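You operate a simulated robot arm through the tools that you are given. There is no shell and no other tool. Be economical: measure what you need, move in short steps, check, and stop when the job is done.

You run a simulated robot arm. Do the job below in one go: nothing can be reset, and whatever is moved stays where it is left.

JOB
Put the grey roll from the second shelf from the bottom of the grey rack on the job card. Press the blue plunger button two times. Put the small blue cap from the top of the check bench on the brown panel. Put the blue roll on the top of the check bench away on the fourth shelf from the bottom of the grey rack. The order is free.

Only the result counts: the job must be done as asked and must still hold three seconds after the hand-in. Knocking over, shifting, dropping, spilling or breaking anything else fails it. Lids that push on must go on centred and level and be pressed home; caps that screw on are set level and turned clockwise until they are tight.

ROBOT AND FRAMES
A 7-joint arm with a fingered hand on a trunk, on a base that drives. Base frame: it is fixed to the floor where the robot stands at the start and does not move with it; the origin is under the middle of the robot, x ahead of it, y to its left, z up. Units: m, degrees, N and s.
With the tool pointing down near the work surface it reaches from about 0.16 to 0.72 m from the robot's upright axis, wherever it stands. Its first joint turns from -166.0 to 166.0 degrees. Places, roughly: blue plunger button [-0.5, 0.6, 1]; blue roll (8x8x17 cm) [-0.8, 1, 0.9]; brown panel (9x12x1 cm) [-0.2, 0.7, 0.9]; fourth shelf of the grey rack [0.4, -0.1, 1.2]; grey roll (8x8x17 cm) [0.5, 0.1, 0.5]; job card [0.25, -1.75, 0.75]; small blue cap (3x3x3 cm) [-0.6, 0.9, 0.9]. Payload 4 kg.
The tool frame sits at the grasp point between the pads (the TCP): z along the fingers, y along the line on which they close. The tips reach 0.028 m beyond it. The gripper opens to 0.168 m. The gripper's body begins 0.079 m behind the TCP. The gripper is a hand of 4 fingers: y runs from the thumb to the fingers, the wrist lies at [0, 0, -0.249] in the tool frame, and closing takes about 1.5 s.
Orientation is told as [roll, pitch, yaw] about the base's x, y, z axes, in that order, counted from this pose: with the fingers straight down and closing along the base's y, the tool's x points along the base's -x, its y along +y and its z along -z.

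CONTROLS
- The arm moves only by the tool play_rows. Its argument "plan" is a list of rows, each a list of 7 numbers: the shift along the tool's x, y, z in m, then the turn, a rotation vector about the tool's x, y, z in degrees, then the finger opening in m, from 0 to 0.168. In form: [[tx, ty, tz, ax, ay, az, grip], ...]. A call has 1 to 10 rows; each row is the pose to reach, as a shift and turn from the pose commanded when the call began, along the tool's axes at that moment. Each row takes 0.2 s and may step no farther than 0.05 m and 8.6 degrees from the row before; otherwise, or with a gripper value out of range, the whole call is refused. Where a pose cannot be reached the arm comes as near as it can. A force on the tool above 40 N (or 10 N above the force at the start of the call, whichever is more), or a blocked arm, ends the call early, and 0.2 s more pass. Each finger travels about 0.153 m/s and halts on what it meets, pressing with about 27 N; the grip force reading is that of the motor and also rises with nothing between the fingers. The clock runs only during rows and for 0.2 s after the last one: add rows that repeat a pose to give the fingers time. The reply holds the time, the measured pose of the TCP, the force on the tool along the base axes, the opening and the grip force, in the units named above and with some noise, with the torque about the TCP (base axes, N m) and any sound that the robot's microphone picked up.
- Cameras (640 x 400 px; columns grow to the right, rows downward): "scene" is now at [0.0021, 0.2021, 1.4045]; the picture's right is [0.53, -0.84, 0.00], its down [-0.73, -0.46, -0.50] and it looks along [0.42, 0.27, -0.87] (base axes); focal length 214 px, centre (320, 200). "wrist" rides on the gripper at [0.06, -0.06, -0.11] in the tool frame; the picture's right is [0.71, 0.71, 0.00], its down [-0.56, 0.56, -0.61] and it looks along [-0.43, 0.43, 0.79] (tool axes); focal length 265 px, centre (320, 200).
- snapshot(camera): a new picture of that camera. No time passes.
- raise_lower(by): slides the trunk up (or, below 0, down) by that many m; the arm and the scene camera ride with it, the base frame stays. It gives what a move gives, with no picture.
- steer(legs): drives the robot by 1 to 6 legs, each [ahead, turn to the left] in m and degrees, along the robot's own axes; the way and the turn of a leg run together, so that a leg with both is an arc; at most 1.5 m and 180 degrees a leg. The arm and the cameras ride along, it lands a little off, and it stops where it bumps. It gives what a move gives.
- preshape(shape): the hand has 4 fingers and takes this shape, open, in about a second: jaw (thumb against the fingers, like two jaws); tri (thumb and two fingers); tip (a fingertip pinch); poke (one finger out to press); point (the index stretched); flat (the hand flat); cup (the hand cupped); fist (a fist). The gripper value then closes the fingers along that shape, each until it touches; the sizes above hold for jaw. It gives what a move gives, with no picture.
- head_to(pan, tilt): turns the head with the scene camera to pan (to the left, within 155 degrees either way) and tilt (down, from -29 to 69), counted from straight ahead of the robot. It gives what a move gives.
- probe_pixels(camera, pixels): for up to 12 pixels [column, row] of the newest picture of that camera ("zoom" is the newest enlarged one), the place [x, y, z] in the base frame of the surface seen there, good to about 0.002 m, but the place of the scene camera against the robot may be out by one fixed shift of up to 0.012 m in any direction. No time passes.
- close_up(camera, box): a new picture of the part [left, top, right, bottom] of that camera's present view, enlarged. No time passes.
- job_done(): hands the job in; it is judged then, once.

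Keep the steps short. Do not move on a guess: measure, check each grasp and each placing, and mend mistakes. In all there are 110 turns and 98 pictures (those below and enlarged ones count). Leave the gripper open and the arm clear of the work at the hand-in unless told otherwise, and finish with a single line.

The tools are called after "Call:" by a JSON object that holds its "fn" and its "kwargs". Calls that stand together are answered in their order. play_rows: Moves the arm, as the interface text tells. Its arguments: {"type":"object","properties":{"plan":{"type":"array"}},"required":["plan"]} The other tools are called the same way: raise_lower (by) slides the trunk up or down; preshape (shape) gives the hand a shape; steer (legs) drives the base; head_to (pan, tilt) turns the head that bears the scene camera; snapshot (camera) takes a picture; probe_pixels (camera, pixels) gives the place of the surface under pixels of a picture; close_up (camera, box) takes an enlarged picture of a part of a camera's view; job_done () hands the job in.

At the start:

```text
clock: 0.0
eef_pos: [0.0147, 0.3865, 0.9995]
tool_rot: [-0.1, 0.0, 0.0]
wrist_force: [0.3, -0.4, 0.0]
moment: [0.01, 0.0, -0.02]
finger_gap: 0.1678
grasp_force: 0.0
shape: jaw
trunk travel left (down, up): [-0.436, 0.154]
robot x, y, heading: [-0.0005, -0.0019, -0.1]
head pan, tilt: [32.3, 60.1]
```

scene: 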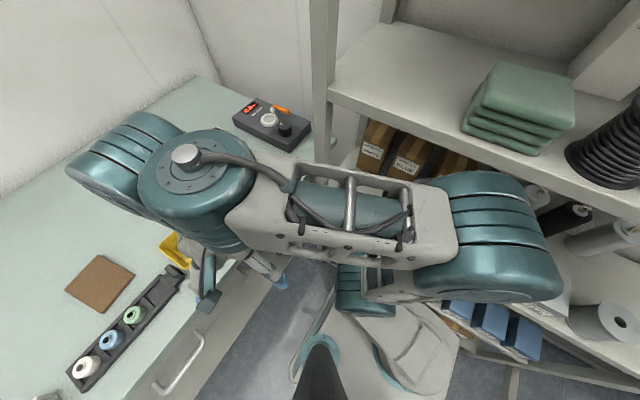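
wrist: 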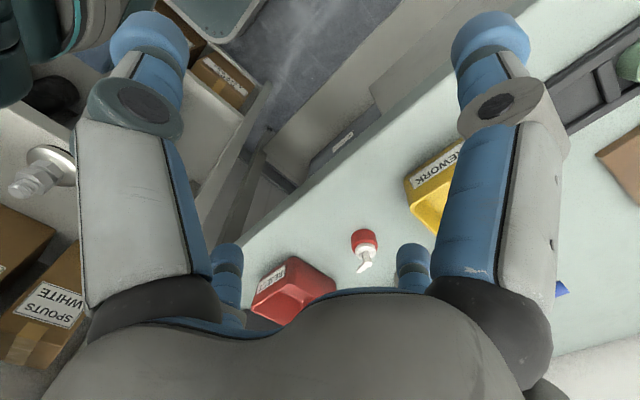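

I'll look around first: the bench to the left and the rack ahead.

Call:
{"fn": "head_to", "kwargs": {"pan": 120, "tilt": 35}}

Call:
{"fn": "snapshot", "kwargs": {"camera": "scene"}}

Call:
{"fn": "head_to", "kwargs": {"pan": -10, "tilt": 45}}

Call:
{"fn": "snapshot", "kwargs": {"camera": "scene"}}

Call:
{"fn": "head_to", "kwargs": {"pan": -85, "tilt": 25}}

Call:
{"fn": "snapshot", "kwargs": {"camera": "scene"}}

```text
clock: 1.6
eef_pos: [0.0147, 0.3859, 0.9997]
tool_rot: [0.1, -0.1, 0.1]
wrist_force: [-0.1, 0.2, -1.0]
moment: [-0.02, -0.02, -0.02]
finger_gap: 0.168
grasp_force: 0.1
shape: jaw
trunk travel left (down, up): [-0.436, 0.154]
robot x, y, heading: [0.001, -0.0015, 0.1]
head pan, tilt: [120.0, 35.0]
```

```text
95 pictures are left
```

scene: 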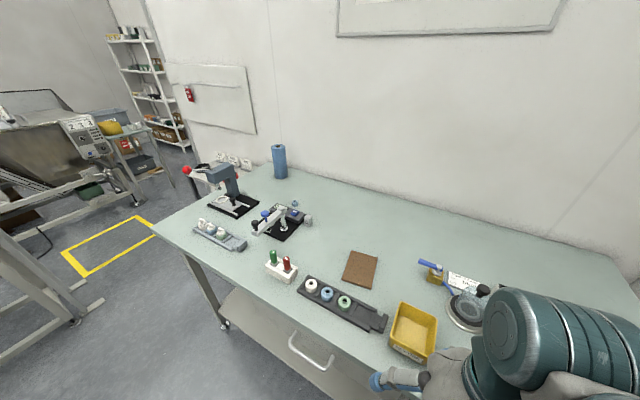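

```text
clock: 3.7
eef_pos: [0.0147, 0.3868, 0.9994]
tool_rot: [0.0, -0.1, -0.1]
wrist_force: [0.2, 0.3, 0.8]
moment: [0.01, -0.01, -0.02]
finger_gap: 0.1677
grasp_force: 0.1
shape: jaw
trunk travel left (down, up): [-0.436, 0.154]
robot x, y, heading: [0.0006, 0.0009, 0.1]
head pan, tilt: [-10.0, 45.0]
```

```text
94 pictures are left
```

scene: 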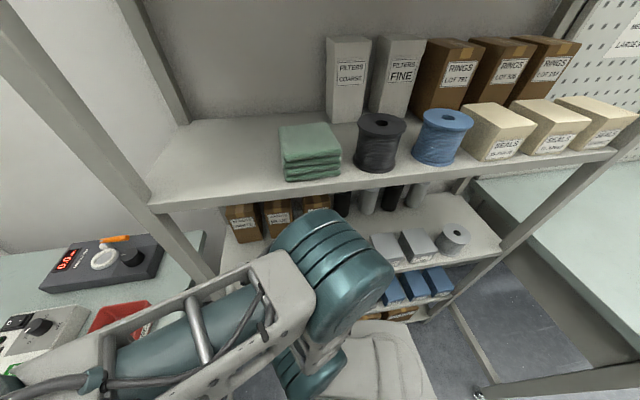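

```text
clock: 5.2
eef_pos: [0.0146, 0.3878, 0.9992]
tool_rot: [-0.1, 0.0, 0.0]
wrist_force: [-0.1, 0.1, -0.2]
moment: [-0.02, 0.03, 0.01]
finger_gap: 0.1676
grasp_force: 0.0
shape: jaw
trunk travel left (down, up): [-0.436, 0.154]
robot x, y, heading: [0.001, -0.0006, 0.2]
head pan, tilt: [-85.0, 25.0]
```

```text
93 pictures are left
```

scene: 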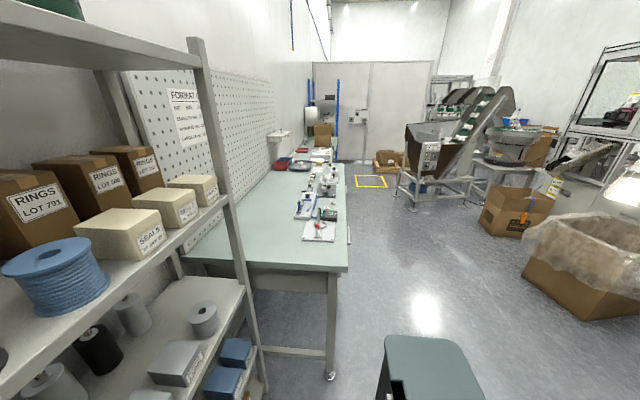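

Now I measure details. First the right-hand bench (job card) zoom, then rack and check bench.

Call:
{"fn": "close_up", "kwargs": {"camera": "scene", "box": [260, 130, 380, 270]}}

Call:
{"fn": "head_to", "kwargs": {"pan": -20, "tilt": 40}}

Call:
{"fn": "close_up", "kwargs": {"camera": "scene", "box": [150, 0, 640, 400]}}

Call:
{"fn": "head_to", "kwargs": {"pan": 125, "tilt": 45}}

Call:
{"fn": "close_up", "kwargs": {"camera": "scene", "box": [160, 80, 480, 300]}}

```text
2.86 times, centred on (320, 200) of scene
```

zoom: 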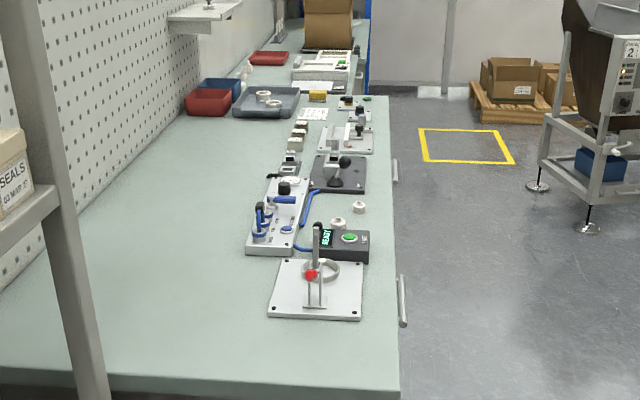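

```text
clock: 6.6
eef_pos: [0.0135, 0.388, 0.9989]
tool_rot: [0.0, 0.0, 0.0]
wrist_force: [0.3, -0.1, -1.3]
moment: [-0.03, -0.01, 0.0]
finger_gap: 0.1681
grasp_force: 0.1
shape: jaw
trunk travel left (down, up): [-0.436, 0.154]
robot x, y, heading: [-0.001, 0.0014, -0.4]
head pan, tilt: [-20.0, 40.0]
```

```text
1.00 times, centred on (395, 200) of scene (not enlarged: the box is as wide or as high as the picture)
```

zoom: 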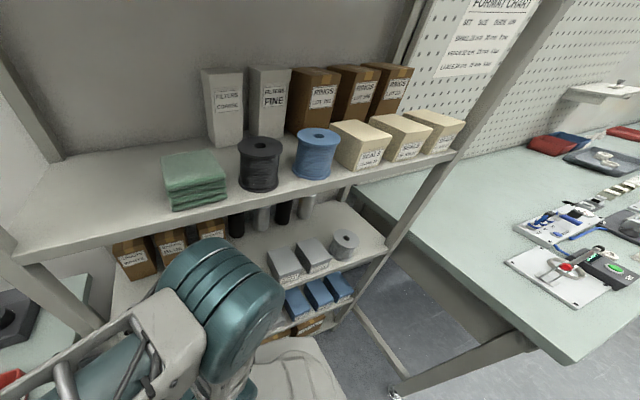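

```text
clock: 8.8
eef_pos: [0.0136, 0.3873, 1.0]
tool_rot: [0.0, 0.0, 0.0]
wrist_force: [0.7, -0.3, -0.1]
moment: [0.0, 0.03, 0.0]
finger_gap: 0.168
grasp_force: 0.1
shape: jaw
trunk travel left (down, up): [-0.436, 0.154]
robot x, y, heading: [0.0013, 0.0018, -0.1]
head pan, tilt: [125.0, 45.0]
```

```text
1.82 times, centred on (320, 190) of scene
```

zoom: 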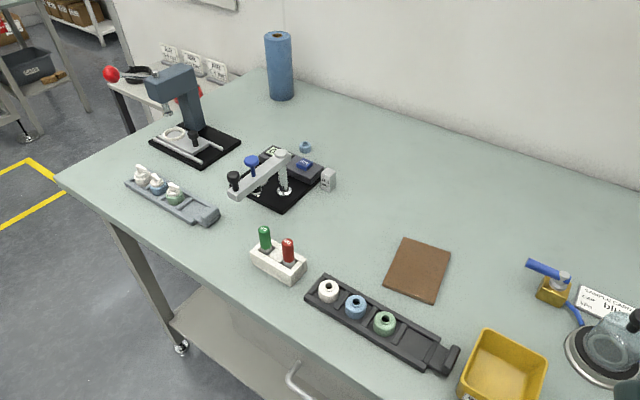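

I probe the bench: cap (305,147), roll top (278,35) and base (282,98), blue plunger (250,162), panel corners, and neighbours.

Call:
{"fn": "probe_pixels", "kwargs": {"camera": "zoom", "pixels": [[305, 144], [306, 151], [278, 35], [281, 98], [249, 158], [234, 177], [406, 239], [450, 251], [433, 303], [384, 287], [418, 270], [330, 180]]}}

Call:
{"fn": "close_up", "kwargs": {"camera": "scene", "box": [260, 140, 350, 200]}}

```text
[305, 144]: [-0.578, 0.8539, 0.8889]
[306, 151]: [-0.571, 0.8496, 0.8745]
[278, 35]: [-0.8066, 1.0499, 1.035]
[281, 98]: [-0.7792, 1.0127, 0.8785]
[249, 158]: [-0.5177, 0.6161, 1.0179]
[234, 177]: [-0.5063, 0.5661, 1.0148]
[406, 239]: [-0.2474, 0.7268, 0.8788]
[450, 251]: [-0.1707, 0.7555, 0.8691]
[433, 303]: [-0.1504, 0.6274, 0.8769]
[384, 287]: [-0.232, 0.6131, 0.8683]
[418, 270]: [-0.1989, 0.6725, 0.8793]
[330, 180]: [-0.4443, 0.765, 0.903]
```

```text
6.67 times, centred on (305, 170) of scene
```

zoom: 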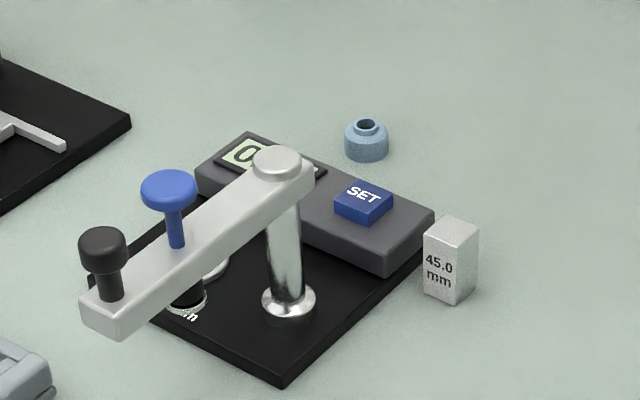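

I need the bench's front edge and the robot's footprint; look down to the left and back.

Call:
{"fn": "head_to", "kwargs": {"pan": 110, "tilt": 69}}

Call:
{"fn": "snapshot", "kwargs": {"camera": "scene"}}

Call:
{"fn": "probe_pixels", "kwargs": {"camera": "scene", "pixels": [[320, 200], [220, 200], [120, 200], [320, 300], [320, 370], [200, 300], [420, 250], [100, 300]]}}

```text
clock: 9.7
eef_pos: [0.013, 0.3868, 1.0003]
tool_rot: [0.1, -0.1, 0.0]
wrist_force: [-0.5, -0.5, 0.2]
moment: [-0.02, -0.03, 0.03]
finger_gap: 0.1678
grasp_force: 0.0
shape: jaw
trunk travel left (down, up): [-0.436, 0.154]
robot x, y, heading: [-0.0014, 0.0007, 0.2]
head pan, tilt: [110.0, 68.8]
```

```text
88 pictures are left
```

scene: 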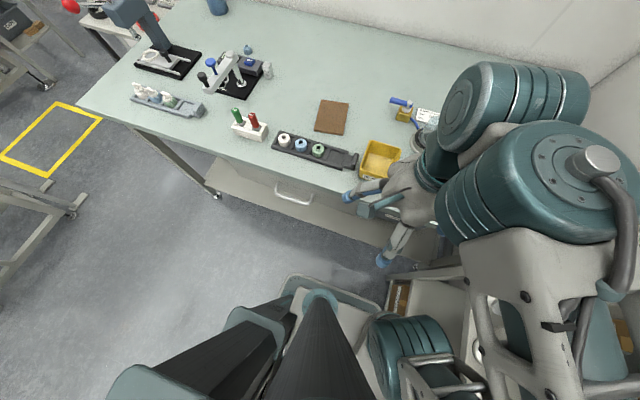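

```text
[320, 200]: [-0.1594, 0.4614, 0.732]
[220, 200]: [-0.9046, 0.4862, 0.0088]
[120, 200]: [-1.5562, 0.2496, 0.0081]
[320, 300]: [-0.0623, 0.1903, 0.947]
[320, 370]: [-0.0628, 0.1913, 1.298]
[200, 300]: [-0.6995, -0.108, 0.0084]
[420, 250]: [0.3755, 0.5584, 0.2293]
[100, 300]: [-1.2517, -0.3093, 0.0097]
```

Call:
{"fn": "probe_pixels", "kwargs": {"camera": "scene", "pixels": [[288, 280], [345, 285], [378, 305], [355, 320], [230, 312], [150, 368], [400, 275], [300, 172], [215, 185], [170, 180], [400, 330], [290, 215]]}}

Call:
{"fn": "head_to", "kwargs": {"pan": -120, "tilt": 69}}

Call:
{"fn": "snapshot", "kwargs": {"camera": "scene"}}

Call:
{"fn": "probe_pixels", "kwargs": {"camera": "scene", "pixels": [[300, 300], [350, 300], [250, 300], [400, 300], [320, 260], [450, 350], [200, 300], [320, 200]]}}

```text
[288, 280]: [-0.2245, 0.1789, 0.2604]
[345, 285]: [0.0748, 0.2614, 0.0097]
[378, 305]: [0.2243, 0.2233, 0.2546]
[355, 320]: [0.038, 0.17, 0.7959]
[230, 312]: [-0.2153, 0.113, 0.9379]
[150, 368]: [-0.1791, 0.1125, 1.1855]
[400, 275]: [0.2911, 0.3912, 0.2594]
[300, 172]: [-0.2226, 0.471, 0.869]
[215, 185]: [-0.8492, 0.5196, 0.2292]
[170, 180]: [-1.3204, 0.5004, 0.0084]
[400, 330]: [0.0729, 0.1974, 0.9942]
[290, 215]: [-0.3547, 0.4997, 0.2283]
```

```text
clock: 13.0
eef_pos: [0.0139, 0.3871, 1.0004]
tool_rot: [0.0, 0.0, 0.0]
wrist_force: [-0.6, 0.1, -0.1]
moment: [-0.01, -0.02, 0.01]
finger_gap: 0.168
grasp_force: 0.1
shape: jaw
trunk travel left (down, up): [-0.436, 0.154]
robot x, y, heading: [-0.0007, -0.0032, -0.1]
head pan, tilt: [-120.0, 68.8]
```

```text
87 pictures are left
```

scene: 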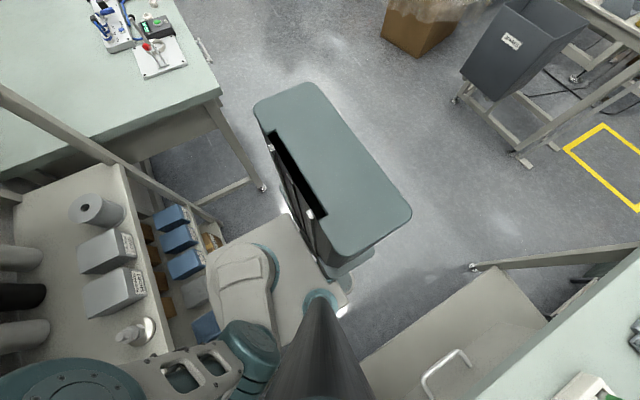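

```text
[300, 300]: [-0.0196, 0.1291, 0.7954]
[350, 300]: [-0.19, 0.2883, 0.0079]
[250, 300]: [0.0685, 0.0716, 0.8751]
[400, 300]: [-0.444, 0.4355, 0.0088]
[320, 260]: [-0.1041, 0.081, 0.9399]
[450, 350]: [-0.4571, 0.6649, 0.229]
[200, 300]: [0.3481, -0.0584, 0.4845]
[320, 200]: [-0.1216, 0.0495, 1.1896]
```

Bench front edge is at y≈0.47; the robot's base is about ±0.25. Raise the trunk so the hand clears everything, then back up alongside the bench.

Call:
{"fn": "raise_lower", "kwargs": {"by": 0.15}}

Call:
{"fn": "steer", "kwargs": {"legs": [[-0.15, 0], [-0.25, -36], [-0.25, 36]]}}

Call:
{"fn": "head_to", "kwargs": {"pan": 90, "tilt": 55}}

Call:
{"fn": "snapshot", "kwargs": {"camera": "scene"}}

Call:
{"fn": "snapshot", "kwargs": {"camera": "wrist"}}

```text
clock: 14.8
eef_pos: [0.0147, 0.3871, 1.1494]
tool_rot: [0.1, 0.0, 0.0]
wrist_force: [-0.6, 0.0, -1.1]
moment: [-0.04, 0.0, 0.03]
finger_gap: 0.1676
grasp_force: 0.0
shape: jaw
trunk travel left (down, up): [-0.586, 0.004]
robot x, y, heading: [-0.0008, 0.0022, 0.2]
head pan, tilt: [-120.0, 68.8]
```

```text
clock: 19.6
eef_pos: [-0.5986, 0.5378, 1.1495]
tool_rot: [0.0, 0.1, -0.2]
wrist_force: [0.0, -0.8, -0.1]
moment: [0.0, -0.02, -0.02]
finger_gap: 0.1681
grasp_force: 0.1
shape: jaw
trunk travel left (down, up): [-0.586, 0.004]
robot x, y, heading: [-0.614, 0.1549, -0.1]
head pan, tilt: [-120.0, 68.8]
```

```text
clock: 22.6
eef_pos: [-0.5978, 0.5389, 1.1497]
tool_rot: [-0.1, 0.1, -0.1]
wrist_force: [0.1, -0.4, 0.9]
moment: [0.04, -0.01, 0.0]
finger_gap: 0.1679
grasp_force: 0.0
shape: jaw
trunk travel left (down, up): [-0.586, 0.004]
robot x, y, heading: [-0.612, 0.154, -0.2]
head pan, tilt: [90.0, 55.0]
```

```text
86 pictures are left
```

scene: 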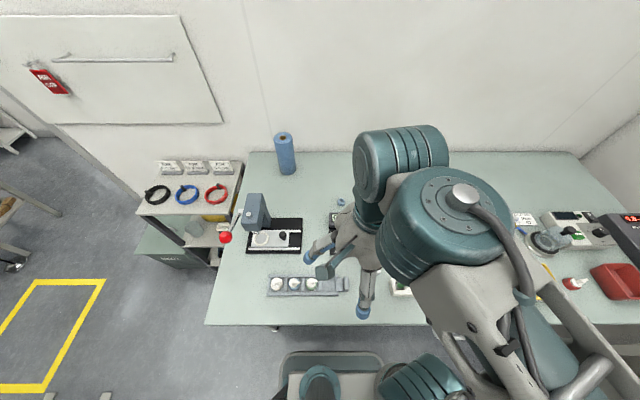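

```text
85 pictures are left
```

wrist: 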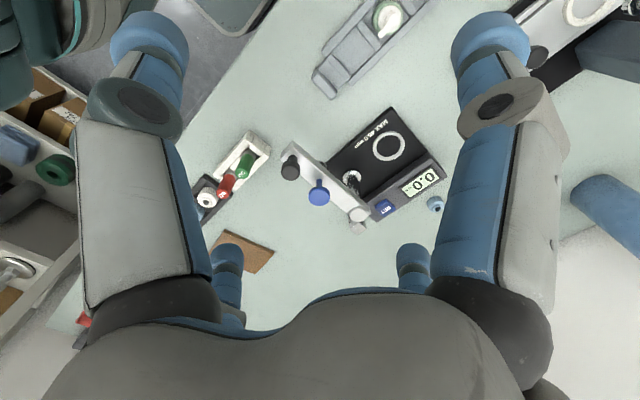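

Position good. I'll inspect the hand's finger layout and measure the targets with the wrist camera.

Call:
{"fn": "probe_pixels", "kwargs": {"camera": "wrist", "pixels": [[318, 187], [290, 163], [435, 202], [440, 206], [358, 214], [384, 207], [248, 250], [130, 80], [490, 80], [228, 255], [412, 258], [420, 180]]}}

Call:
{"fn": "close_up", "kwargs": {"camera": "scene", "box": [260, 170, 420, 330]}}

Call:
{"fn": "close_up", "kwargs": {"camera": "wrist", "box": [270, 100, 460, 260]}}

```text
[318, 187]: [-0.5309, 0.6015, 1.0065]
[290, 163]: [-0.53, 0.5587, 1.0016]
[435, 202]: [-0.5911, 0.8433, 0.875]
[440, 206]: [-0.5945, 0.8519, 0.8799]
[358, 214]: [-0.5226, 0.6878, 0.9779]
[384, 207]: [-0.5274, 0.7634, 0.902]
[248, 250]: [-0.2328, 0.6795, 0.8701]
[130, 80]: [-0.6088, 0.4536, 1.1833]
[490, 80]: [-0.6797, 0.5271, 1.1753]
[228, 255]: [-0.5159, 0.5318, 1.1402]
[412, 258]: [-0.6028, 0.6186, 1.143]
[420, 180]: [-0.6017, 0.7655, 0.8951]
```

```text
2.50 times, centred on (340, 250) of scene
```

zoom: 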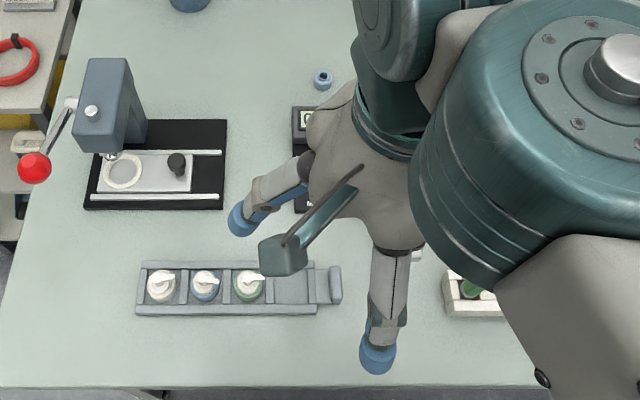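

```text
2.50 times, centred on (365, 180) of wrist
```

zoom: 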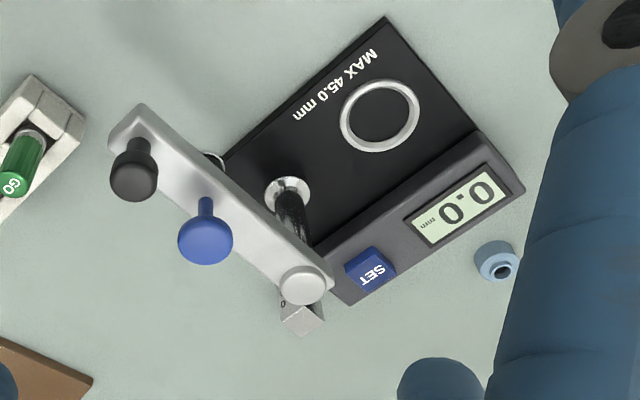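

The hand has four fingers set crosswise. I'll test how jaw closes in free air, and how tip looks.

Call:
{"fn": "play_rows", "kwargs": {"plan": [[0, 0, 0, 0, 0, 0, 0.06], [0, 0, 0, 0, 0, 0, 0.06], [0, 0, 0, 0, 0, 0, 0.06], [0, 0, 0, 0, 0, 0, 0.06], [0, 0, 0, 0, 0, 0, 0.06], [0, 0, 0, 0, 0, 0, 0.06], [0, 0, 0, 0, 0, 0, 0.06]]}}

Call:
{"fn": "close_up", "kwargs": {"camera": "scene", "box": [260, 170, 420, 330]}}

Call:
{"fn": "snapshot", "kwargs": {"camera": "wrist"}}

Call:
{"fn": "preshape", "kwargs": {"shape": "tip"}}

Call:
{"fn": "close_up", "kwargs": {"camera": "scene", "box": [260, 170, 420, 330]}}

Call:
{"fn": "snapshot", "kwargs": {"camera": "wrist"}}

```text
clock: 24.2
eef_pos: [-0.597, 0.5384, 1.1492]
tool_rot: [0.0, 0.1, -0.2]
wrist_force: [-0.9, -0.5, -0.7]
moment: [-0.01, -0.04, 0.03]
finger_gap: 0.0603
grasp_force: 0.0
shape: jaw
trunk travel left (down, up): [-0.586, 0.004]
robot x, y, heading: [-0.6139, 0.1502, -0.4]
head pan, tilt: [90.0, 55.0]
```

```text
2.50 times, centred on (340, 250) of scene
```

zoom: 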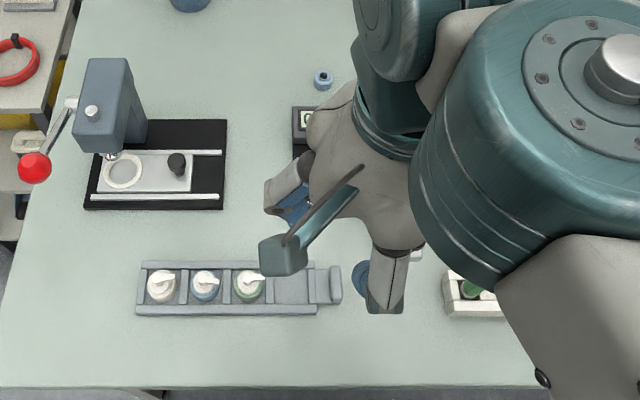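

```text
81 pictures are left
```

wrist: 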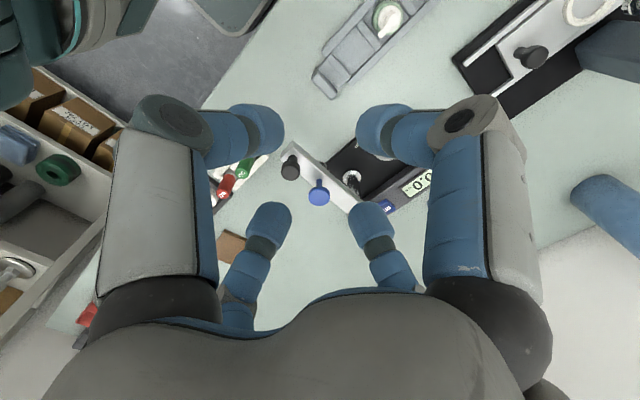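

```text
clock: 25.1
eef_pos: [-0.5968, 0.539, 1.1503]
tool_rot: [0.0, 0.0, -0.3]
wrist_force: [-0.7, -0.6, -0.1]
moment: [-0.01, -0.01, -0.02]
finger_gap: 0.168
grasp_force: 0.0
shape: tip
trunk travel left (down, up): [-0.586, 0.004]
robot x, y, heading: [-0.6148, 0.1498, -0.7]
head pan, tilt: [90.0, 55.0]
```

```text
2.50 times, centred on (340, 250) of scene
```

zoom: 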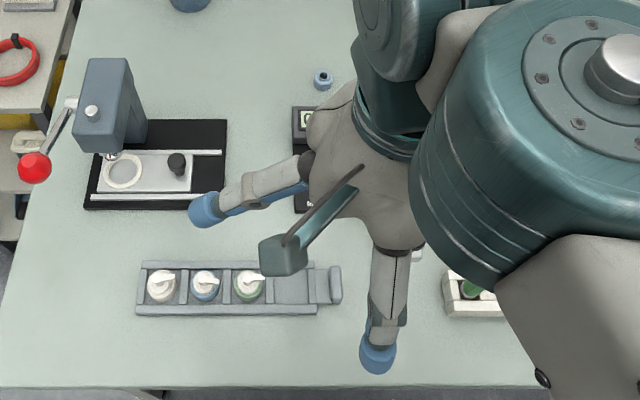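

```text
79 pictures are left
```

wrist: 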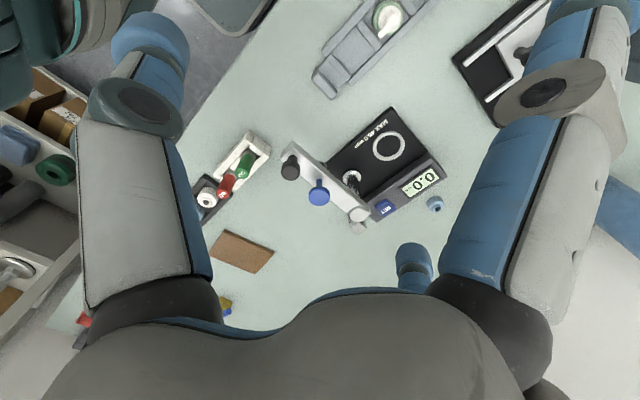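

Call:
{"fn": "close_up", "kwargs": {"camera": "wrist", "box": [340, 150, 460, 225]}}

```text
5.33 times, centred on (400, 188) of wrist
```

zoom: 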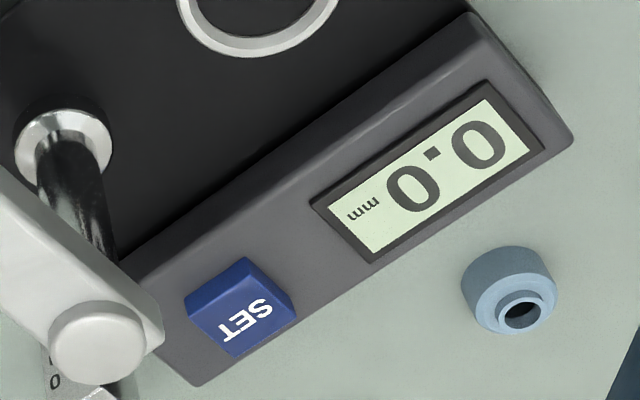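

Call:
{"fn": "probe_pixels", "kwargs": {"camera": "zoom", "pixels": [[500, 290], [550, 295], [478, 265], [503, 325], [527, 258], [465, 200], [480, 230], [570, 140], [200, 380], [480, 300], [520, 320], [545, 320]]}}

```text
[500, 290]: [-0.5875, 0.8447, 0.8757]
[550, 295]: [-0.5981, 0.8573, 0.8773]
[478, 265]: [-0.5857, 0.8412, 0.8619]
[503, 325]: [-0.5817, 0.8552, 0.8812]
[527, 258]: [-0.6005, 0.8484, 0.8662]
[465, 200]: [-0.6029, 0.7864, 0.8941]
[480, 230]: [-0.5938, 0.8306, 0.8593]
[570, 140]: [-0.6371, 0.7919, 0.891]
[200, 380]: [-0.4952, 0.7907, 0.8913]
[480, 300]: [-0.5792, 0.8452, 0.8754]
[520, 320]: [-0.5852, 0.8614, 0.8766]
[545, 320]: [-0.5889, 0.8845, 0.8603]
```

Call:
{"fn": "close_up", "kwargs": {"camera": "wrist", "box": [272, 140, 372, 220]}}

Call:
{"fn": "preshape", "kwargs": {"shape": "jaw"}}

Call:
{"fn": "play_rows", "kwargs": {"plan": [[0, 0, 0, 0, 0, 0, 0.0], [0, 0, 0, 0, 0, 0, 0], [0, 0, 0, 0, 0, 0, 0], [0, 0, 0, 0, 0, 0, 0], [0, 0, 0, 0, 0, 0, 0], [0, 0, 0, 0, 0, 0, 0], [0, 0, 0, 0, 0, 0, 0]]}}

Call:
{"fn": "snapshot", "kwargs": {"camera": "wrist"}}

```text
5.00 times, centred on (322, 180) of wrist
```

zoom: 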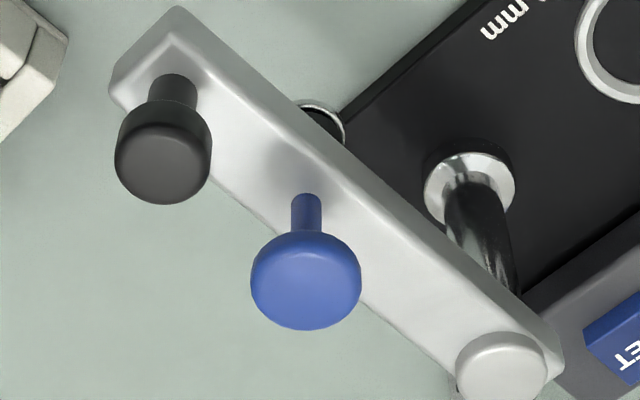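

```text
clock: 26.0
eef_pos: [-0.5968, 0.5386, 1.1488]
tool_rot: [0.0, 0.0, -0.2]
wrist_force: [-0.2, 0.1, 0.1]
moment: [0.0, -0.03, -0.02]
finger_gap: 0.1681
grasp_force: 0.1
shape: jaw
trunk travel left (down, up): [-0.586, 0.004]
robot x, y, heading: [-0.6154, 0.1475, -0.3]
head pan, tilt: [90.0, 55.0]
```

```text
clock: 27.6
eef_pos: [-0.5981, 0.5398, 1.15]
tool_rot: [0.0, 0.0, -0.2]
wrist_force: [0.1, 0.0, 0.1]
moment: [0.0, 0.0, 0.02]
finger_gap: 0.0
grasp_force: 27.1
shape: jaw
trunk travel left (down, up): [-0.586, 0.004]
robot x, y, heading: [-0.6121, 0.1497, -0.2]
head pan, tilt: [90.0, 55.0]
```

```text
76 pictures are left
```

wrist: 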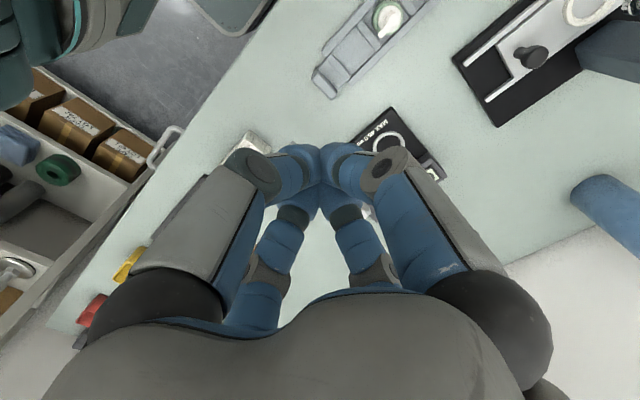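

Call:
{"fn": "probe_pixels", "kwargs": {"camera": "zoom", "pixels": [[305, 270], [260, 275], [352, 275], [305, 245], [305, 300], [305, 320], [306, 205], [165, 160], [306, 285]]}}

Call:
{"fn": "probe_pixels", "kwargs": {"camera": "wrist", "pixels": [[318, 155], [300, 155], [340, 150], [318, 185]]}}

```text
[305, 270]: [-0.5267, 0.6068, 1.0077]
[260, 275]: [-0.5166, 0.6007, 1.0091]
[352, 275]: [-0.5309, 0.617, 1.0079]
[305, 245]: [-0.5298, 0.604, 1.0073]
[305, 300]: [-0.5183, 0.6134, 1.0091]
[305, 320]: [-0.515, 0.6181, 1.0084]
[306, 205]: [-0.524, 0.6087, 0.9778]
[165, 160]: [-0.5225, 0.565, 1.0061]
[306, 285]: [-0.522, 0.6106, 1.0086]
```

```text
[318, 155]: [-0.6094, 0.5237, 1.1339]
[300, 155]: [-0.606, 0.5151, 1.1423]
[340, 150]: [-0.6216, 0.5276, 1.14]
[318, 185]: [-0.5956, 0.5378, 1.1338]
```

Plunger top at (-0.523, 0.610, 1.0085). I move the closed fingers over it and down to ~10 mm above.

Call:
{"fn": "play_rows", "kwargs": {"plan": [[-0.025, 0.024, 0, 0, 0, 0, 0], [-0.05, 0.048, 0, 0, 0, 0, 0], [-0.075, 0.071, 0, 0, 0, 0, 0], [-0.075, 0.071, 0.04, 0, 0, 0, 0], [-0.075, 0.071, 0.08, 0, 0, 0, 0], [-0.075, 0.071, 0.1, 0, 0, 0, 0], [-0.075, 0.071, 0.1, 0, 0, 0, 0]]}}

Call:
{"fn": "close_up", "kwargs": {"camera": "wrist", "box": [220, 100, 420, 225]}}

Call:
{"fn": "close_up", "kwargs": {"camera": "scene", "box": [300, 170, 440, 320]}}

```text
clock: 29.2
eef_pos: [-0.5214, 0.6089, 1.0504]
tool_rot: [0.0, 0.0, -0.1]
wrist_force: [0.3, -0.4, 0.3]
moment: [-0.01, 0.02, -0.02]
finger_gap: 0.0
grasp_force: 27.1
shape: jaw
trunk travel left (down, up): [-0.586, 0.004]
robot x, y, heading: [-0.6108, 0.1502, -0.1]
head pan, tilt: [90.0, 55.0]
```

```text
3.20 times, centred on (320, 162) of wrist
```

zoom: 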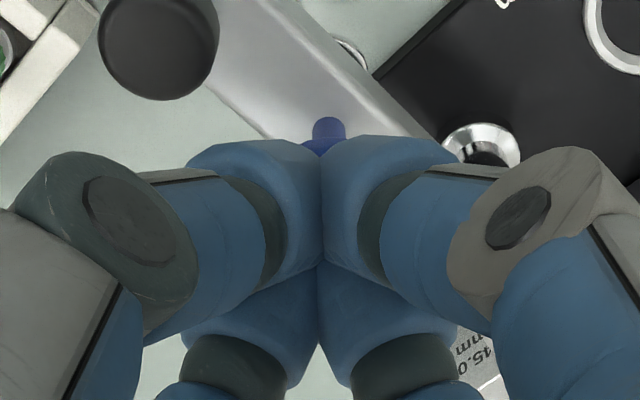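

```text
2.67 times, centred on (370, 245) of scene
```

zoom: 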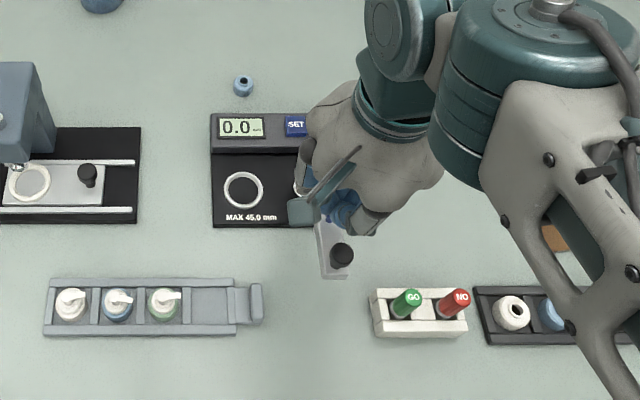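

Centred over the plunger. Press in small steps.

Call:
{"fn": "play_rows", "kwargs": {"plan": [[0, 0, 0.008, 0, 0, 0, 0], [0, 0, 0.012, 0, 0, 0, 0], [0, 0, 0.015, 0, 0, 0, 0], [0, 0, 0.018, 0, 0, 0, 0], [0, 0, 0.018, 0, 0, 0, 0]]}}

```text
clock: 30.4
eef_pos: [-0.5234, 0.6083, 1.0323]
tool_rot: [0.0, 0.0, -0.2]
wrist_force: [0.2, -0.1, 1.3]
moment: [0.0, 0.0, -0.02]
finger_gap: 0.0
grasp_force: 27.0
shape: jaw
trunk travel left (down, up): [-0.586, 0.004]
robot x, y, heading: [-0.6123, 0.1565, -0.3]
head pan, tilt: [90.0, 55.0]
```

Call:
{"fn": "play_rows", "kwargs": {"plan": [[0, 0, 0.003, 0, 0, 0, 0], [0, 0, 0.006, 0, 0, 0, 0], [0, 0, 0.006, 0, 0, 0, 0]]}}

Call:
{"fn": "close_up", "kwargs": {"camera": "wrist", "box": [220, 100, 420, 225]}}

```text
clock: 31.2
eef_pos: [-0.5232, 0.6084, 1.0265]
tool_rot: [0.1, 0.0, -0.2]
wrist_force: [-0.3, -0.8, 2.5]
moment: [0.01, 0.01, 0.03]
finger_gap: 0.0
grasp_force: 27.2
shape: jaw
trunk travel left (down, up): [-0.586, 0.004]
robot x, y, heading: [-0.6125, 0.1548, -0.0]
head pan, tilt: [90.0, 55.0]
```

```text
3.20 times, centred on (320, 162) of wrist
```

zoom: 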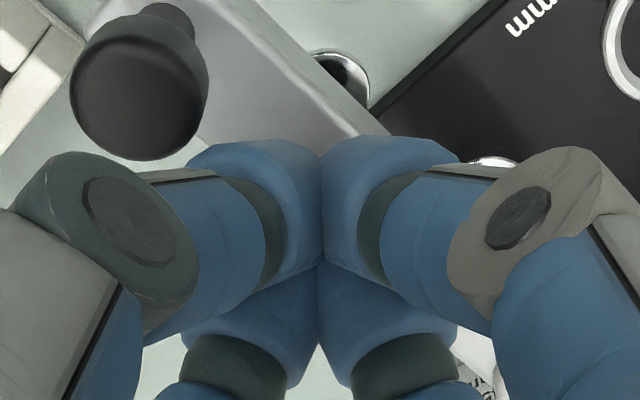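

Light contact (2.5 N). Continue down a bit until it clicks or bottoms.

Call:
{"fn": "play_rows", "kwargs": {"plan": [[0, 0, 0.002, 0, 0, 0, 0], [0, 0, 0.004, 0, 0, 0, 0], [0, 0, 0.006, 0, 0, 0, 0], [0, 0, 0.006, 0, 0, 0, 0]]}}

```text
clock: 32.2
eef_pos: [-0.5224, 0.6091, 1.0203]
tool_rot: [-0.1, 0.0, -0.2]
wrist_force: [-0.7, 0.8, 1.9]
moment: [0.02, -0.01, 0.02]
finger_gap: 0.0
grasp_force: 27.1
shape: jaw
trunk travel left (down, up): [-0.586, 0.004]
robot x, y, heading: [-0.614, 0.1538, -0.2]
head pan, tilt: [90.0, 55.0]
heard: click
```

Click heard: first press. Release fully and check the plunger has returned.

Call:
{"fn": "play_rows", "kwargs": {"plan": [[0, 0, -0.01, 0, 0, 0, 0], [0, 0, -0.02, 0, 0, 0, 0], [0, 0, -0.03, 0, 0, 0, 0], [0, 0, -0.03, 0, 0, 0, 0], [0, 0, -0.03, 0, 0, 0, 0]]}}

Call:
{"fn": "close_up", "kwargs": {"camera": "wrist", "box": [220, 100, 420, 225]}}

```text
clock: 33.4
eef_pos: [-0.5221, 0.6088, 1.0496]
tool_rot: [0.0, -0.1, -0.2]
wrist_force: [0.7, -0.3, 0.6]
moment: [0.0, -0.01, -0.01]
finger_gap: 0.0002
grasp_force: 27.1
shape: jaw
trunk travel left (down, up): [-0.586, 0.004]
robot x, y, heading: [-0.6114, 0.1533, -0.1]
head pan, tilt: [90.0, 55.0]
```

```text
3.20 times, centred on (320, 162) of wrist
```

zoom: 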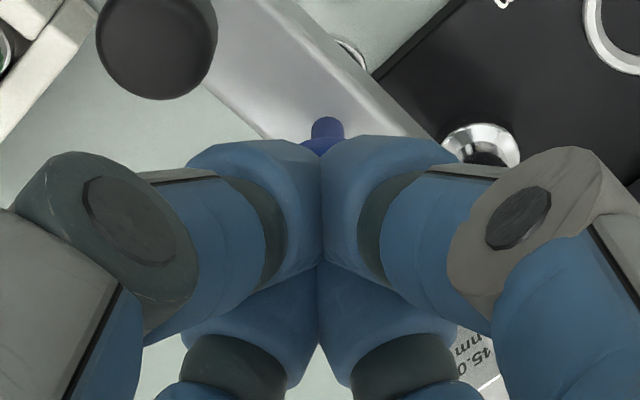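

Plunger is back up. Second press to the same depth, then release and rise well clear.

Call:
{"fn": "play_rows", "kwargs": {"plan": [[0, 0, 0.01, 0, 0, 0, 0], [0, 0, 0.02, 0, 0, 0, 0], [0, 0, 0.025, 0, 0, 0, 0], [0, 0, 0.028, 0, 0, 0, 0], [0, 0, 0.03, 0, 0, 0, 0], [0, 0, 0.03, 0, 0, 0, 0]]}}

Call:
{"fn": "play_rows", "kwargs": {"plan": [[0, 0, -0.01, 0, 0, 0, 0], [0, 0, -0.03, 0, 0, 0, 0], [0, 0, -0.07, 0, 0, 0, 0], [0, 0, -0.11, 0, 0, 0, 0], [0, 0, -0.13, 0, 0, 0, 0]]}}

```text
clock: 34.8
eef_pos: [-0.5228, 0.6081, 1.0193]
tool_rot: [0.0, 0.0, -0.3]
wrist_force: [-0.5, 1.7, 2.6]
moment: [0.04, 0.01, 0.01]
finger_gap: 0.0
grasp_force: 27.3
shape: jaw
trunk travel left (down, up): [-0.586, 0.004]
robot x, y, heading: [-0.6103, 0.1525, -0.4]
head pan, tilt: [90.0, 55.0]
heard: click
```

```text
clock: 36.0
eef_pos: [-0.5208, 0.6107, 1.1498]
tool_rot: [0.0, 0.0, -0.2]
wrist_force: [0.5, 1.1, 0.1]
moment: [0.02, -0.01, 0.0]
finger_gap: 0.0
grasp_force: 26.7
shape: jaw
trunk travel left (down, up): [-0.586, 0.004]
robot x, y, heading: [-0.6136, 0.1504, -0.3]
head pan, tilt: [90.0, 55.0]
```

Second click heard. Now the cap: open to 0.07 m and move above it (-0.589, 0.852).

Call:
{"fn": "play_rows", "kwargs": {"plan": [[0.014, 0.048, 0, 0, 0, 0, 0.07], [0.028, 0.095, 0, 0, 0, 0, 0.07], [0.042, 0.143, 0, 0, 0, 0, 0.07], [0.056, 0.19, 0, 0, 0, 0, 0.07], [0.068, 0.236, 0, 0, 0, 0, 0.07], [0.068, 0.241, 0.04, 0, 0, 0, 0.07], [0.068, 0.241, 0.08, 0, 0, 0, 0.07], [0.068, 0.241, 0.12, 0, 0, 0, 0.07], [0.068, 0.241, 0.16, 0, 0, 0, 0.07], [0.068, 0.241, 0.16, 0, 0, 0, 0.07]]}}

Call:
{"fn": "snapshot", "kwargs": {"camera": "wrist"}}

Call:
{"fn": "snapshot", "kwargs": {"camera": "scene"}}

```text
clock: 38.2
eef_pos: [-0.5868, 0.8471, 0.9898]
tool_rot: [0.0, 0.1, -0.2]
wrist_force: [0.2, -1.0, -0.4]
moment: [0.02, 0.02, 0.0]
finger_gap: 0.0699
grasp_force: 0.0
shape: jaw
out of reach, approached as far as the arm can: row 4, 5, 6, 7, 8
trunk travel left (down, up): [-0.586, 0.004]
robot x, y, heading: [-0.6115, 0.1497, -0.4]
head pan, tilt: [90.0, 55.0]
```

```text
71 pictures are left
```

wrist: 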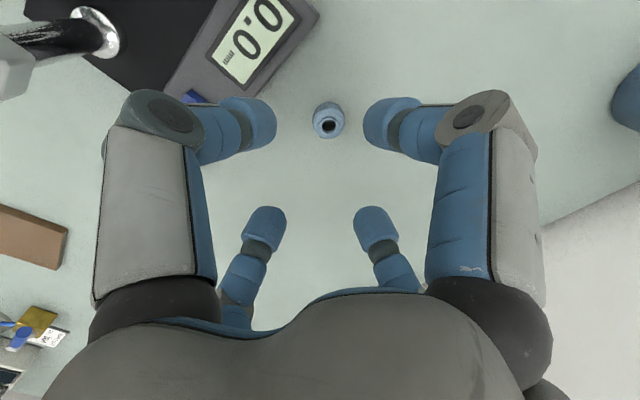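

```text
70 pictures are left
```

scene: 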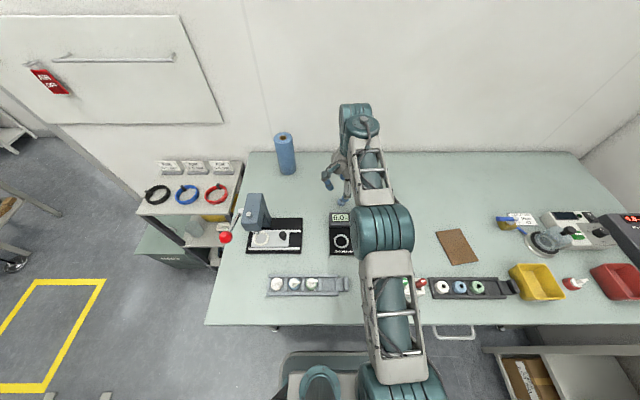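

Call:
{"fn": "close_up", "kwargs": {"camera": "wrist", "box": [290, 90, 366, 150]}}

Call:
{"fn": "probe_pixels", "kwargs": {"camera": "wrist", "pixels": [[315, 118], [342, 118], [328, 138], [328, 116], [328, 134], [270, 50], [328, 108]]}}

```text
6.67 times, centred on (328, 120) of wrist
```

zoom: 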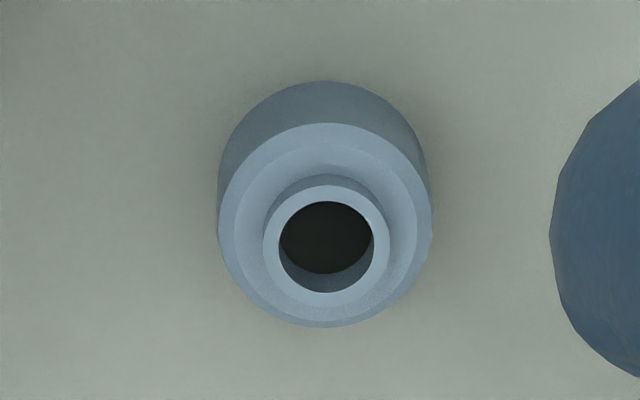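

```text
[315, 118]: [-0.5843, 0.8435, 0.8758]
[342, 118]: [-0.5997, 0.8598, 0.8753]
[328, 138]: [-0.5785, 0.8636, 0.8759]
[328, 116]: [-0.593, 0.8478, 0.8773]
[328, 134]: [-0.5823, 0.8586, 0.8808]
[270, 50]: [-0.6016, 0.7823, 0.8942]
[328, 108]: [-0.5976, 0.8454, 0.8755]
```

Call:
{"fn": "probe_pixels", "kwargs": {"camera": "zoom", "pixels": [[222, 230], [428, 230], [325, 322], [325, 128], [268, 245], [385, 245], [325, 298], [325, 193], [100, 250]]}}

```text
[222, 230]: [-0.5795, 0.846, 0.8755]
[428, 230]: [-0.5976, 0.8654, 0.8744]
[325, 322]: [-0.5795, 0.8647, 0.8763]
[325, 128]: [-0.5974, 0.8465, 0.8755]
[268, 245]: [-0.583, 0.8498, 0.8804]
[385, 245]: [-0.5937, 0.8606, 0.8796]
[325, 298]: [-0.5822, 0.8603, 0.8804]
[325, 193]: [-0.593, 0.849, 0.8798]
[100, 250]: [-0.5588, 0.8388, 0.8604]
```

Cap centre (-0.588, 0.8555), top 0.8755, table 0.860. Descend to about z 0.894.

Call:
{"fn": "play_rows", "kwargs": {"plan": [[0.001, 0.005, 0.03, 0, 0, 0, 0.07], [0.001, 0.005, 0.06, 0, 0, 0, 0.07], [0.001, 0.005, 0.08, 0, 0, 0, 0.07], [0.001, 0.005, 0.09, 0, 0, 0, 0.07], [0.001, 0.005, 0.095, 0, 0, 0, 0.07], [0.001, 0.005, 0.095, 0, 0, 0, 0.07]]}}

Call:
{"fn": "close_up", "kwargs": {"camera": "wrist", "box": [220, 80, 420, 205]}}

```text
clock: 39.6
eef_pos: [-0.5917, 0.8562, 0.8963]
tool_rot: [0.2, 0.0, -0.2]
wrist_force: [0.0, 7.0, 9.2]
moment: [-0.54, -0.03, -0.01]
finger_gap: 0.0674
grasp_force: 0.1
shape: jaw
trunk travel left (down, up): [-0.586, 0.004]
robot x, y, heading: [-0.6107, 0.1529, -0.1]
head pan, tilt: [90.0, 55.0]
```

```text
3.20 times, centred on (320, 142) of wrist
```

zoom: 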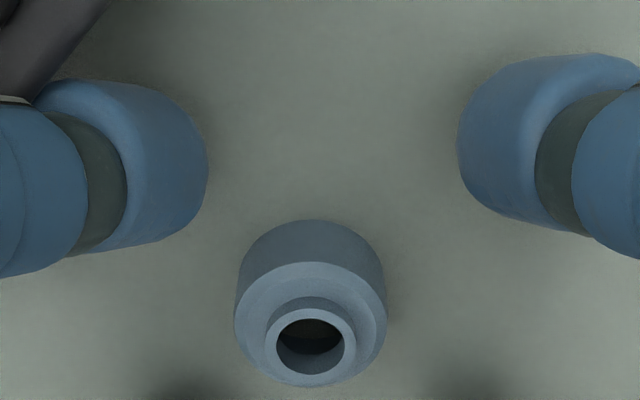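

The thumb touches the display box (+7 N in y). Back up at once and check.

Call:
{"fn": "play_rows", "kwargs": {"plan": [[0, 0, -0.02, 0, 0, 0, 0.07], [0, 0, -0.05, 0, 0, 0, 0.06], [0, 0, -0.09, 0, 0, 0, 0.05], [0, 0, -0.095, 0, 0, 0, 0.05]]}}

Call:
{"fn": "snapshot", "kwargs": {"camera": "wrist"}}

Call:
{"fn": "probe_pixels", "kwargs": {"camera": "wrist", "pixels": [[320, 14], [313, 14], [270, 50], [235, 87], [225, 60]]}}

Call:
{"fn": "close_up", "kwargs": {"camera": "scene", "box": [240, 170, 400, 300]}}

```text
clock: 40.6
eef_pos: [-0.5899, 0.8521, 0.9905]
tool_rot: [-0.1, -0.1, -0.3]
wrist_force: [0.5, 0.4, 0.2]
moment: [0.03, 0.02, -0.01]
finger_gap: 0.0503
grasp_force: 0.1
shape: jaw
trunk travel left (down, up): [-0.586, 0.004]
robot x, y, heading: [-0.6158, 0.1539, -0.1]
head pan, tilt: [90.0, 55.0]
```

```text
67 pictures are left
```

wrist: 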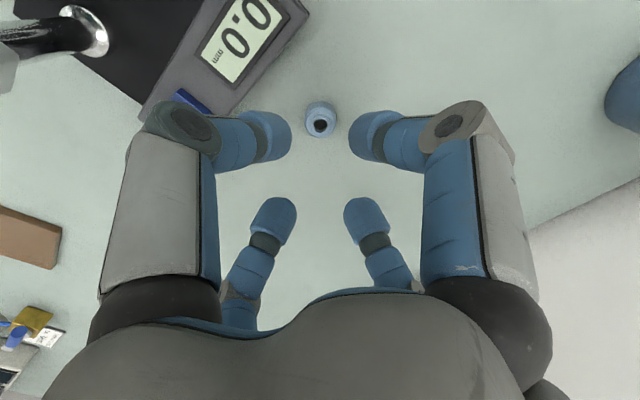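

```text
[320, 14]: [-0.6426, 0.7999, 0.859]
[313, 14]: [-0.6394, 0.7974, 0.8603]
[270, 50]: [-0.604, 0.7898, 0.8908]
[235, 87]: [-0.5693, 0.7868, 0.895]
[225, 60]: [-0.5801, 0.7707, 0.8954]
```

```text
3.08 times, centred on (320, 235) of scene
```

zoom: 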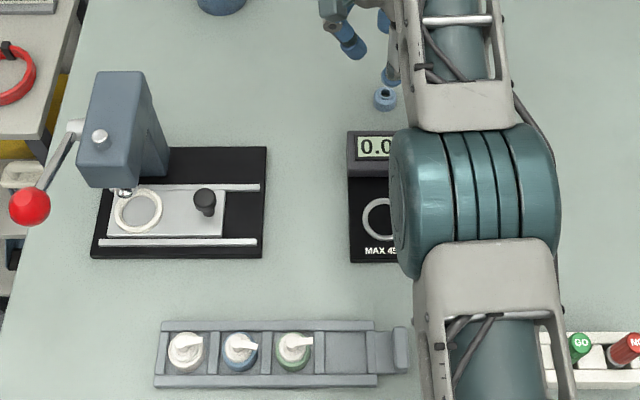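

The gauge has not moved (edge still y≈0.793). Rotate the hand 45° so that no finger faces the box.

Call:
{"fn": "play_rows", "kwargs": {"plan": [[0, 0.001, 0, 0, 0, 8, 0.05], [0, 0.002, 0, 0, 0, 16, 0.05], [0, 0.003, 0, 0, 0, 24, 0.05], [-0.001, 0.003, 0, 0, 0, 32, 0.05], [-0.001, 0.003, 0, 0, 0, 40, 0.05], [-0.001, 0.003, 0, 0, 0, 45, 0.05], [-0.001, 0.003, 0, 0, 0, 45, 0.05]]}}

Call:
{"fn": "snapshot", "kwargs": {"camera": "wrist"}}

```text
clock: 42.2
eef_pos: [-0.5875, 0.85, 0.9892]
tool_rot: [0.1, 0.0, -45.2]
wrist_force: [0.1, -0.1, -0.8]
moment: [-0.02, 0.02, 0.03]
finger_gap: 0.0504
grasp_force: 0.0
shape: jaw
out of reach, approached as far as the arm can: row 1, 2, 3, 4, 5, 6, 7
trunk travel left (down, up): [-0.586, 0.004]
robot x, y, heading: [-0.6145, 0.1549, -0.0]
head pan, tilt: [90.0, 55.0]
```

```text
65 pictures are left
```

wrist: 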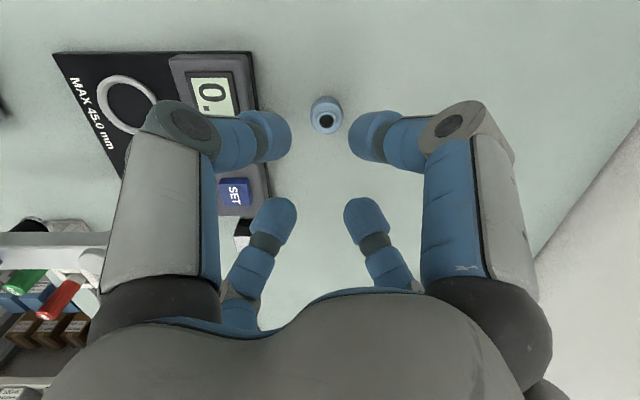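

Call:
{"fn": "play_rows", "kwargs": {"plan": [[0, 0, 0.03, 0, 0, 0, 0.05], [0.004, 0.004, 0.055, 0, 0, 0, 0.05], [0.004, 0.004, 0.065, 0, 0, 0, 0.05], [0.004, 0.004, 0.065, 0, 0, 0, 0.05]]}}

Call:
{"fn": "snapshot", "kwargs": {"camera": "wrist"}}

```text
clock: 43.2
eef_pos: [-0.59, 0.8571, 0.9247]
tool_rot: [0.0, -0.1, -45.2]
wrist_force: [0.2, 0.2, 0.5]
moment: [0.03, 0.01, 0.02]
finger_gap: 0.0503
grasp_force: 0.1
shape: jaw
trunk travel left (down, up): [-0.586, 0.004]
robot x, y, heading: [-0.611, 0.153, -0.2]
head pan, tilt: [90.0, 55.0]
```

```text
64 pictures are left
```

wrist: 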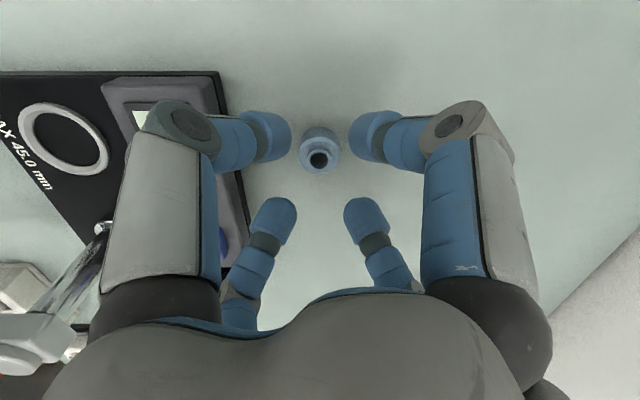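

Cap is centred (neck at 319,158; predicted 320,159). Descend the last 31 mm.

Call:
{"fn": "play_rows", "kwargs": {"plan": [[0, 0, 0.015, 0, 0, 0, 0.05], [0, 0, 0.025, 0, 0, 0, 0.05], [0, 0, 0.029, 0, 0, 0, 0.05], [0, 0, 0.031, 0, 0, 0, 0.05], [0, 0, 0.031, 0, 0, 0, 0.05]]}}

```text
clock: 44.4
eef_pos: [-0.5874, 0.8559, 0.8931]
tool_rot: [0.0, 0.0, -45.3]
wrist_force: [0.4, 0.3, 0.5]
moment: [-0.01, 0.01, -0.01]
finger_gap: 0.0506
grasp_force: 0.1
shape: jaw
trunk travel left (down, up): [-0.586, 0.004]
robot x, y, heading: [-0.6166, 0.1558, -0.1]
head pan, tilt: [90.0, 55.0]
```

No contact. Close on the cap.

Call:
{"fn": "play_rows", "kwargs": {"plan": [[0, 0, 0, 0, 0, 0, 0.035], [0, 0, 0, 0, 0, 0, 0.03], [0, 0, 0, 0, 0, 0, 0.025], [0, 0, 0, 0, 0, 0, 0.02], [0, 0, 0, 0, 0, 0, 0.02]]}}

Call:
{"fn": "close_up", "kwargs": {"camera": "wrist", "box": [220, 90, 420, 215]}}

```text
clock: 45.6
eef_pos: [-0.5896, 0.856, 0.8933]
tool_rot: [-0.1, 0.0, -45.2]
wrist_force: [0.0, 0.5, 1.0]
moment: [-0.03, 0.05, -0.01]
finger_gap: 0.0244
grasp_force: 10.6
shape: jaw
trunk travel left (down, up): [-0.586, 0.004]
robot x, y, heading: [-0.6134, 0.1525, -0.2]
head pan, tilt: [90.0, 55.0]
```

```text
3.20 times, centred on (320, 152) of wrist
```

zoom: 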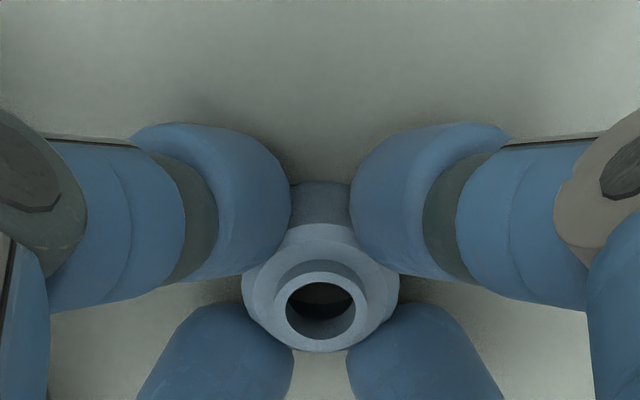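

Gripped (gap 24 mm). Firm up and lift, pulling back slightly to stay in reach.

Call:
{"fn": "play_rows", "kwargs": {"plan": [[0, 0, 0, 0, 0, 0, 0.012], [0, 0, 0, 0, 0, 0, 0.012], [0, 0, -0.03, 0, 0, 0, 0.012], [0, 0, -0.06, 0, 0, 0, 0.012], [-0.01, -0.01, -0.09, 0, 0, 0, 0.012], [-0.028, -0.028, -0.13, 0, 0, 0, 0.012], [-0.042, -0.042, -0.17, 0, 0, 0, 0.012], [-0.057, -0.057, -0.2, 0, 0, 0, 0.012], [-0.057, -0.057, -0.2, 0, 0, 0, 0.012]]}}

Call:
{"fn": "snapshot", "kwargs": {"camera": "wrist"}}

```text
clock: 47.6
eef_pos: [-0.5895, 0.7748, 1.0923]
tool_rot: [0.0, 0.1, -45.2]
wrist_force: [0.0, 0.6, 0.7]
moment: [-0.02, 0.0, 0.01]
finger_gap: 0.0241
grasp_force: 9.7
shape: jaw
trunk travel left (down, up): [-0.586, 0.004]
robot x, y, heading: [-0.6131, 0.1529, 0.0]
head pan, tilt: [90.0, 55.0]
```

```text
62 pictures are left
```

wrist: 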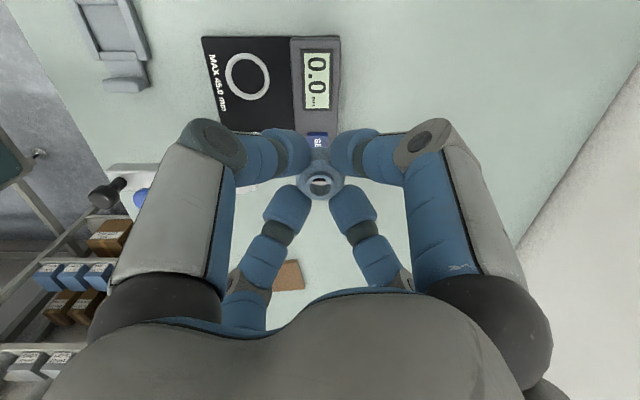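

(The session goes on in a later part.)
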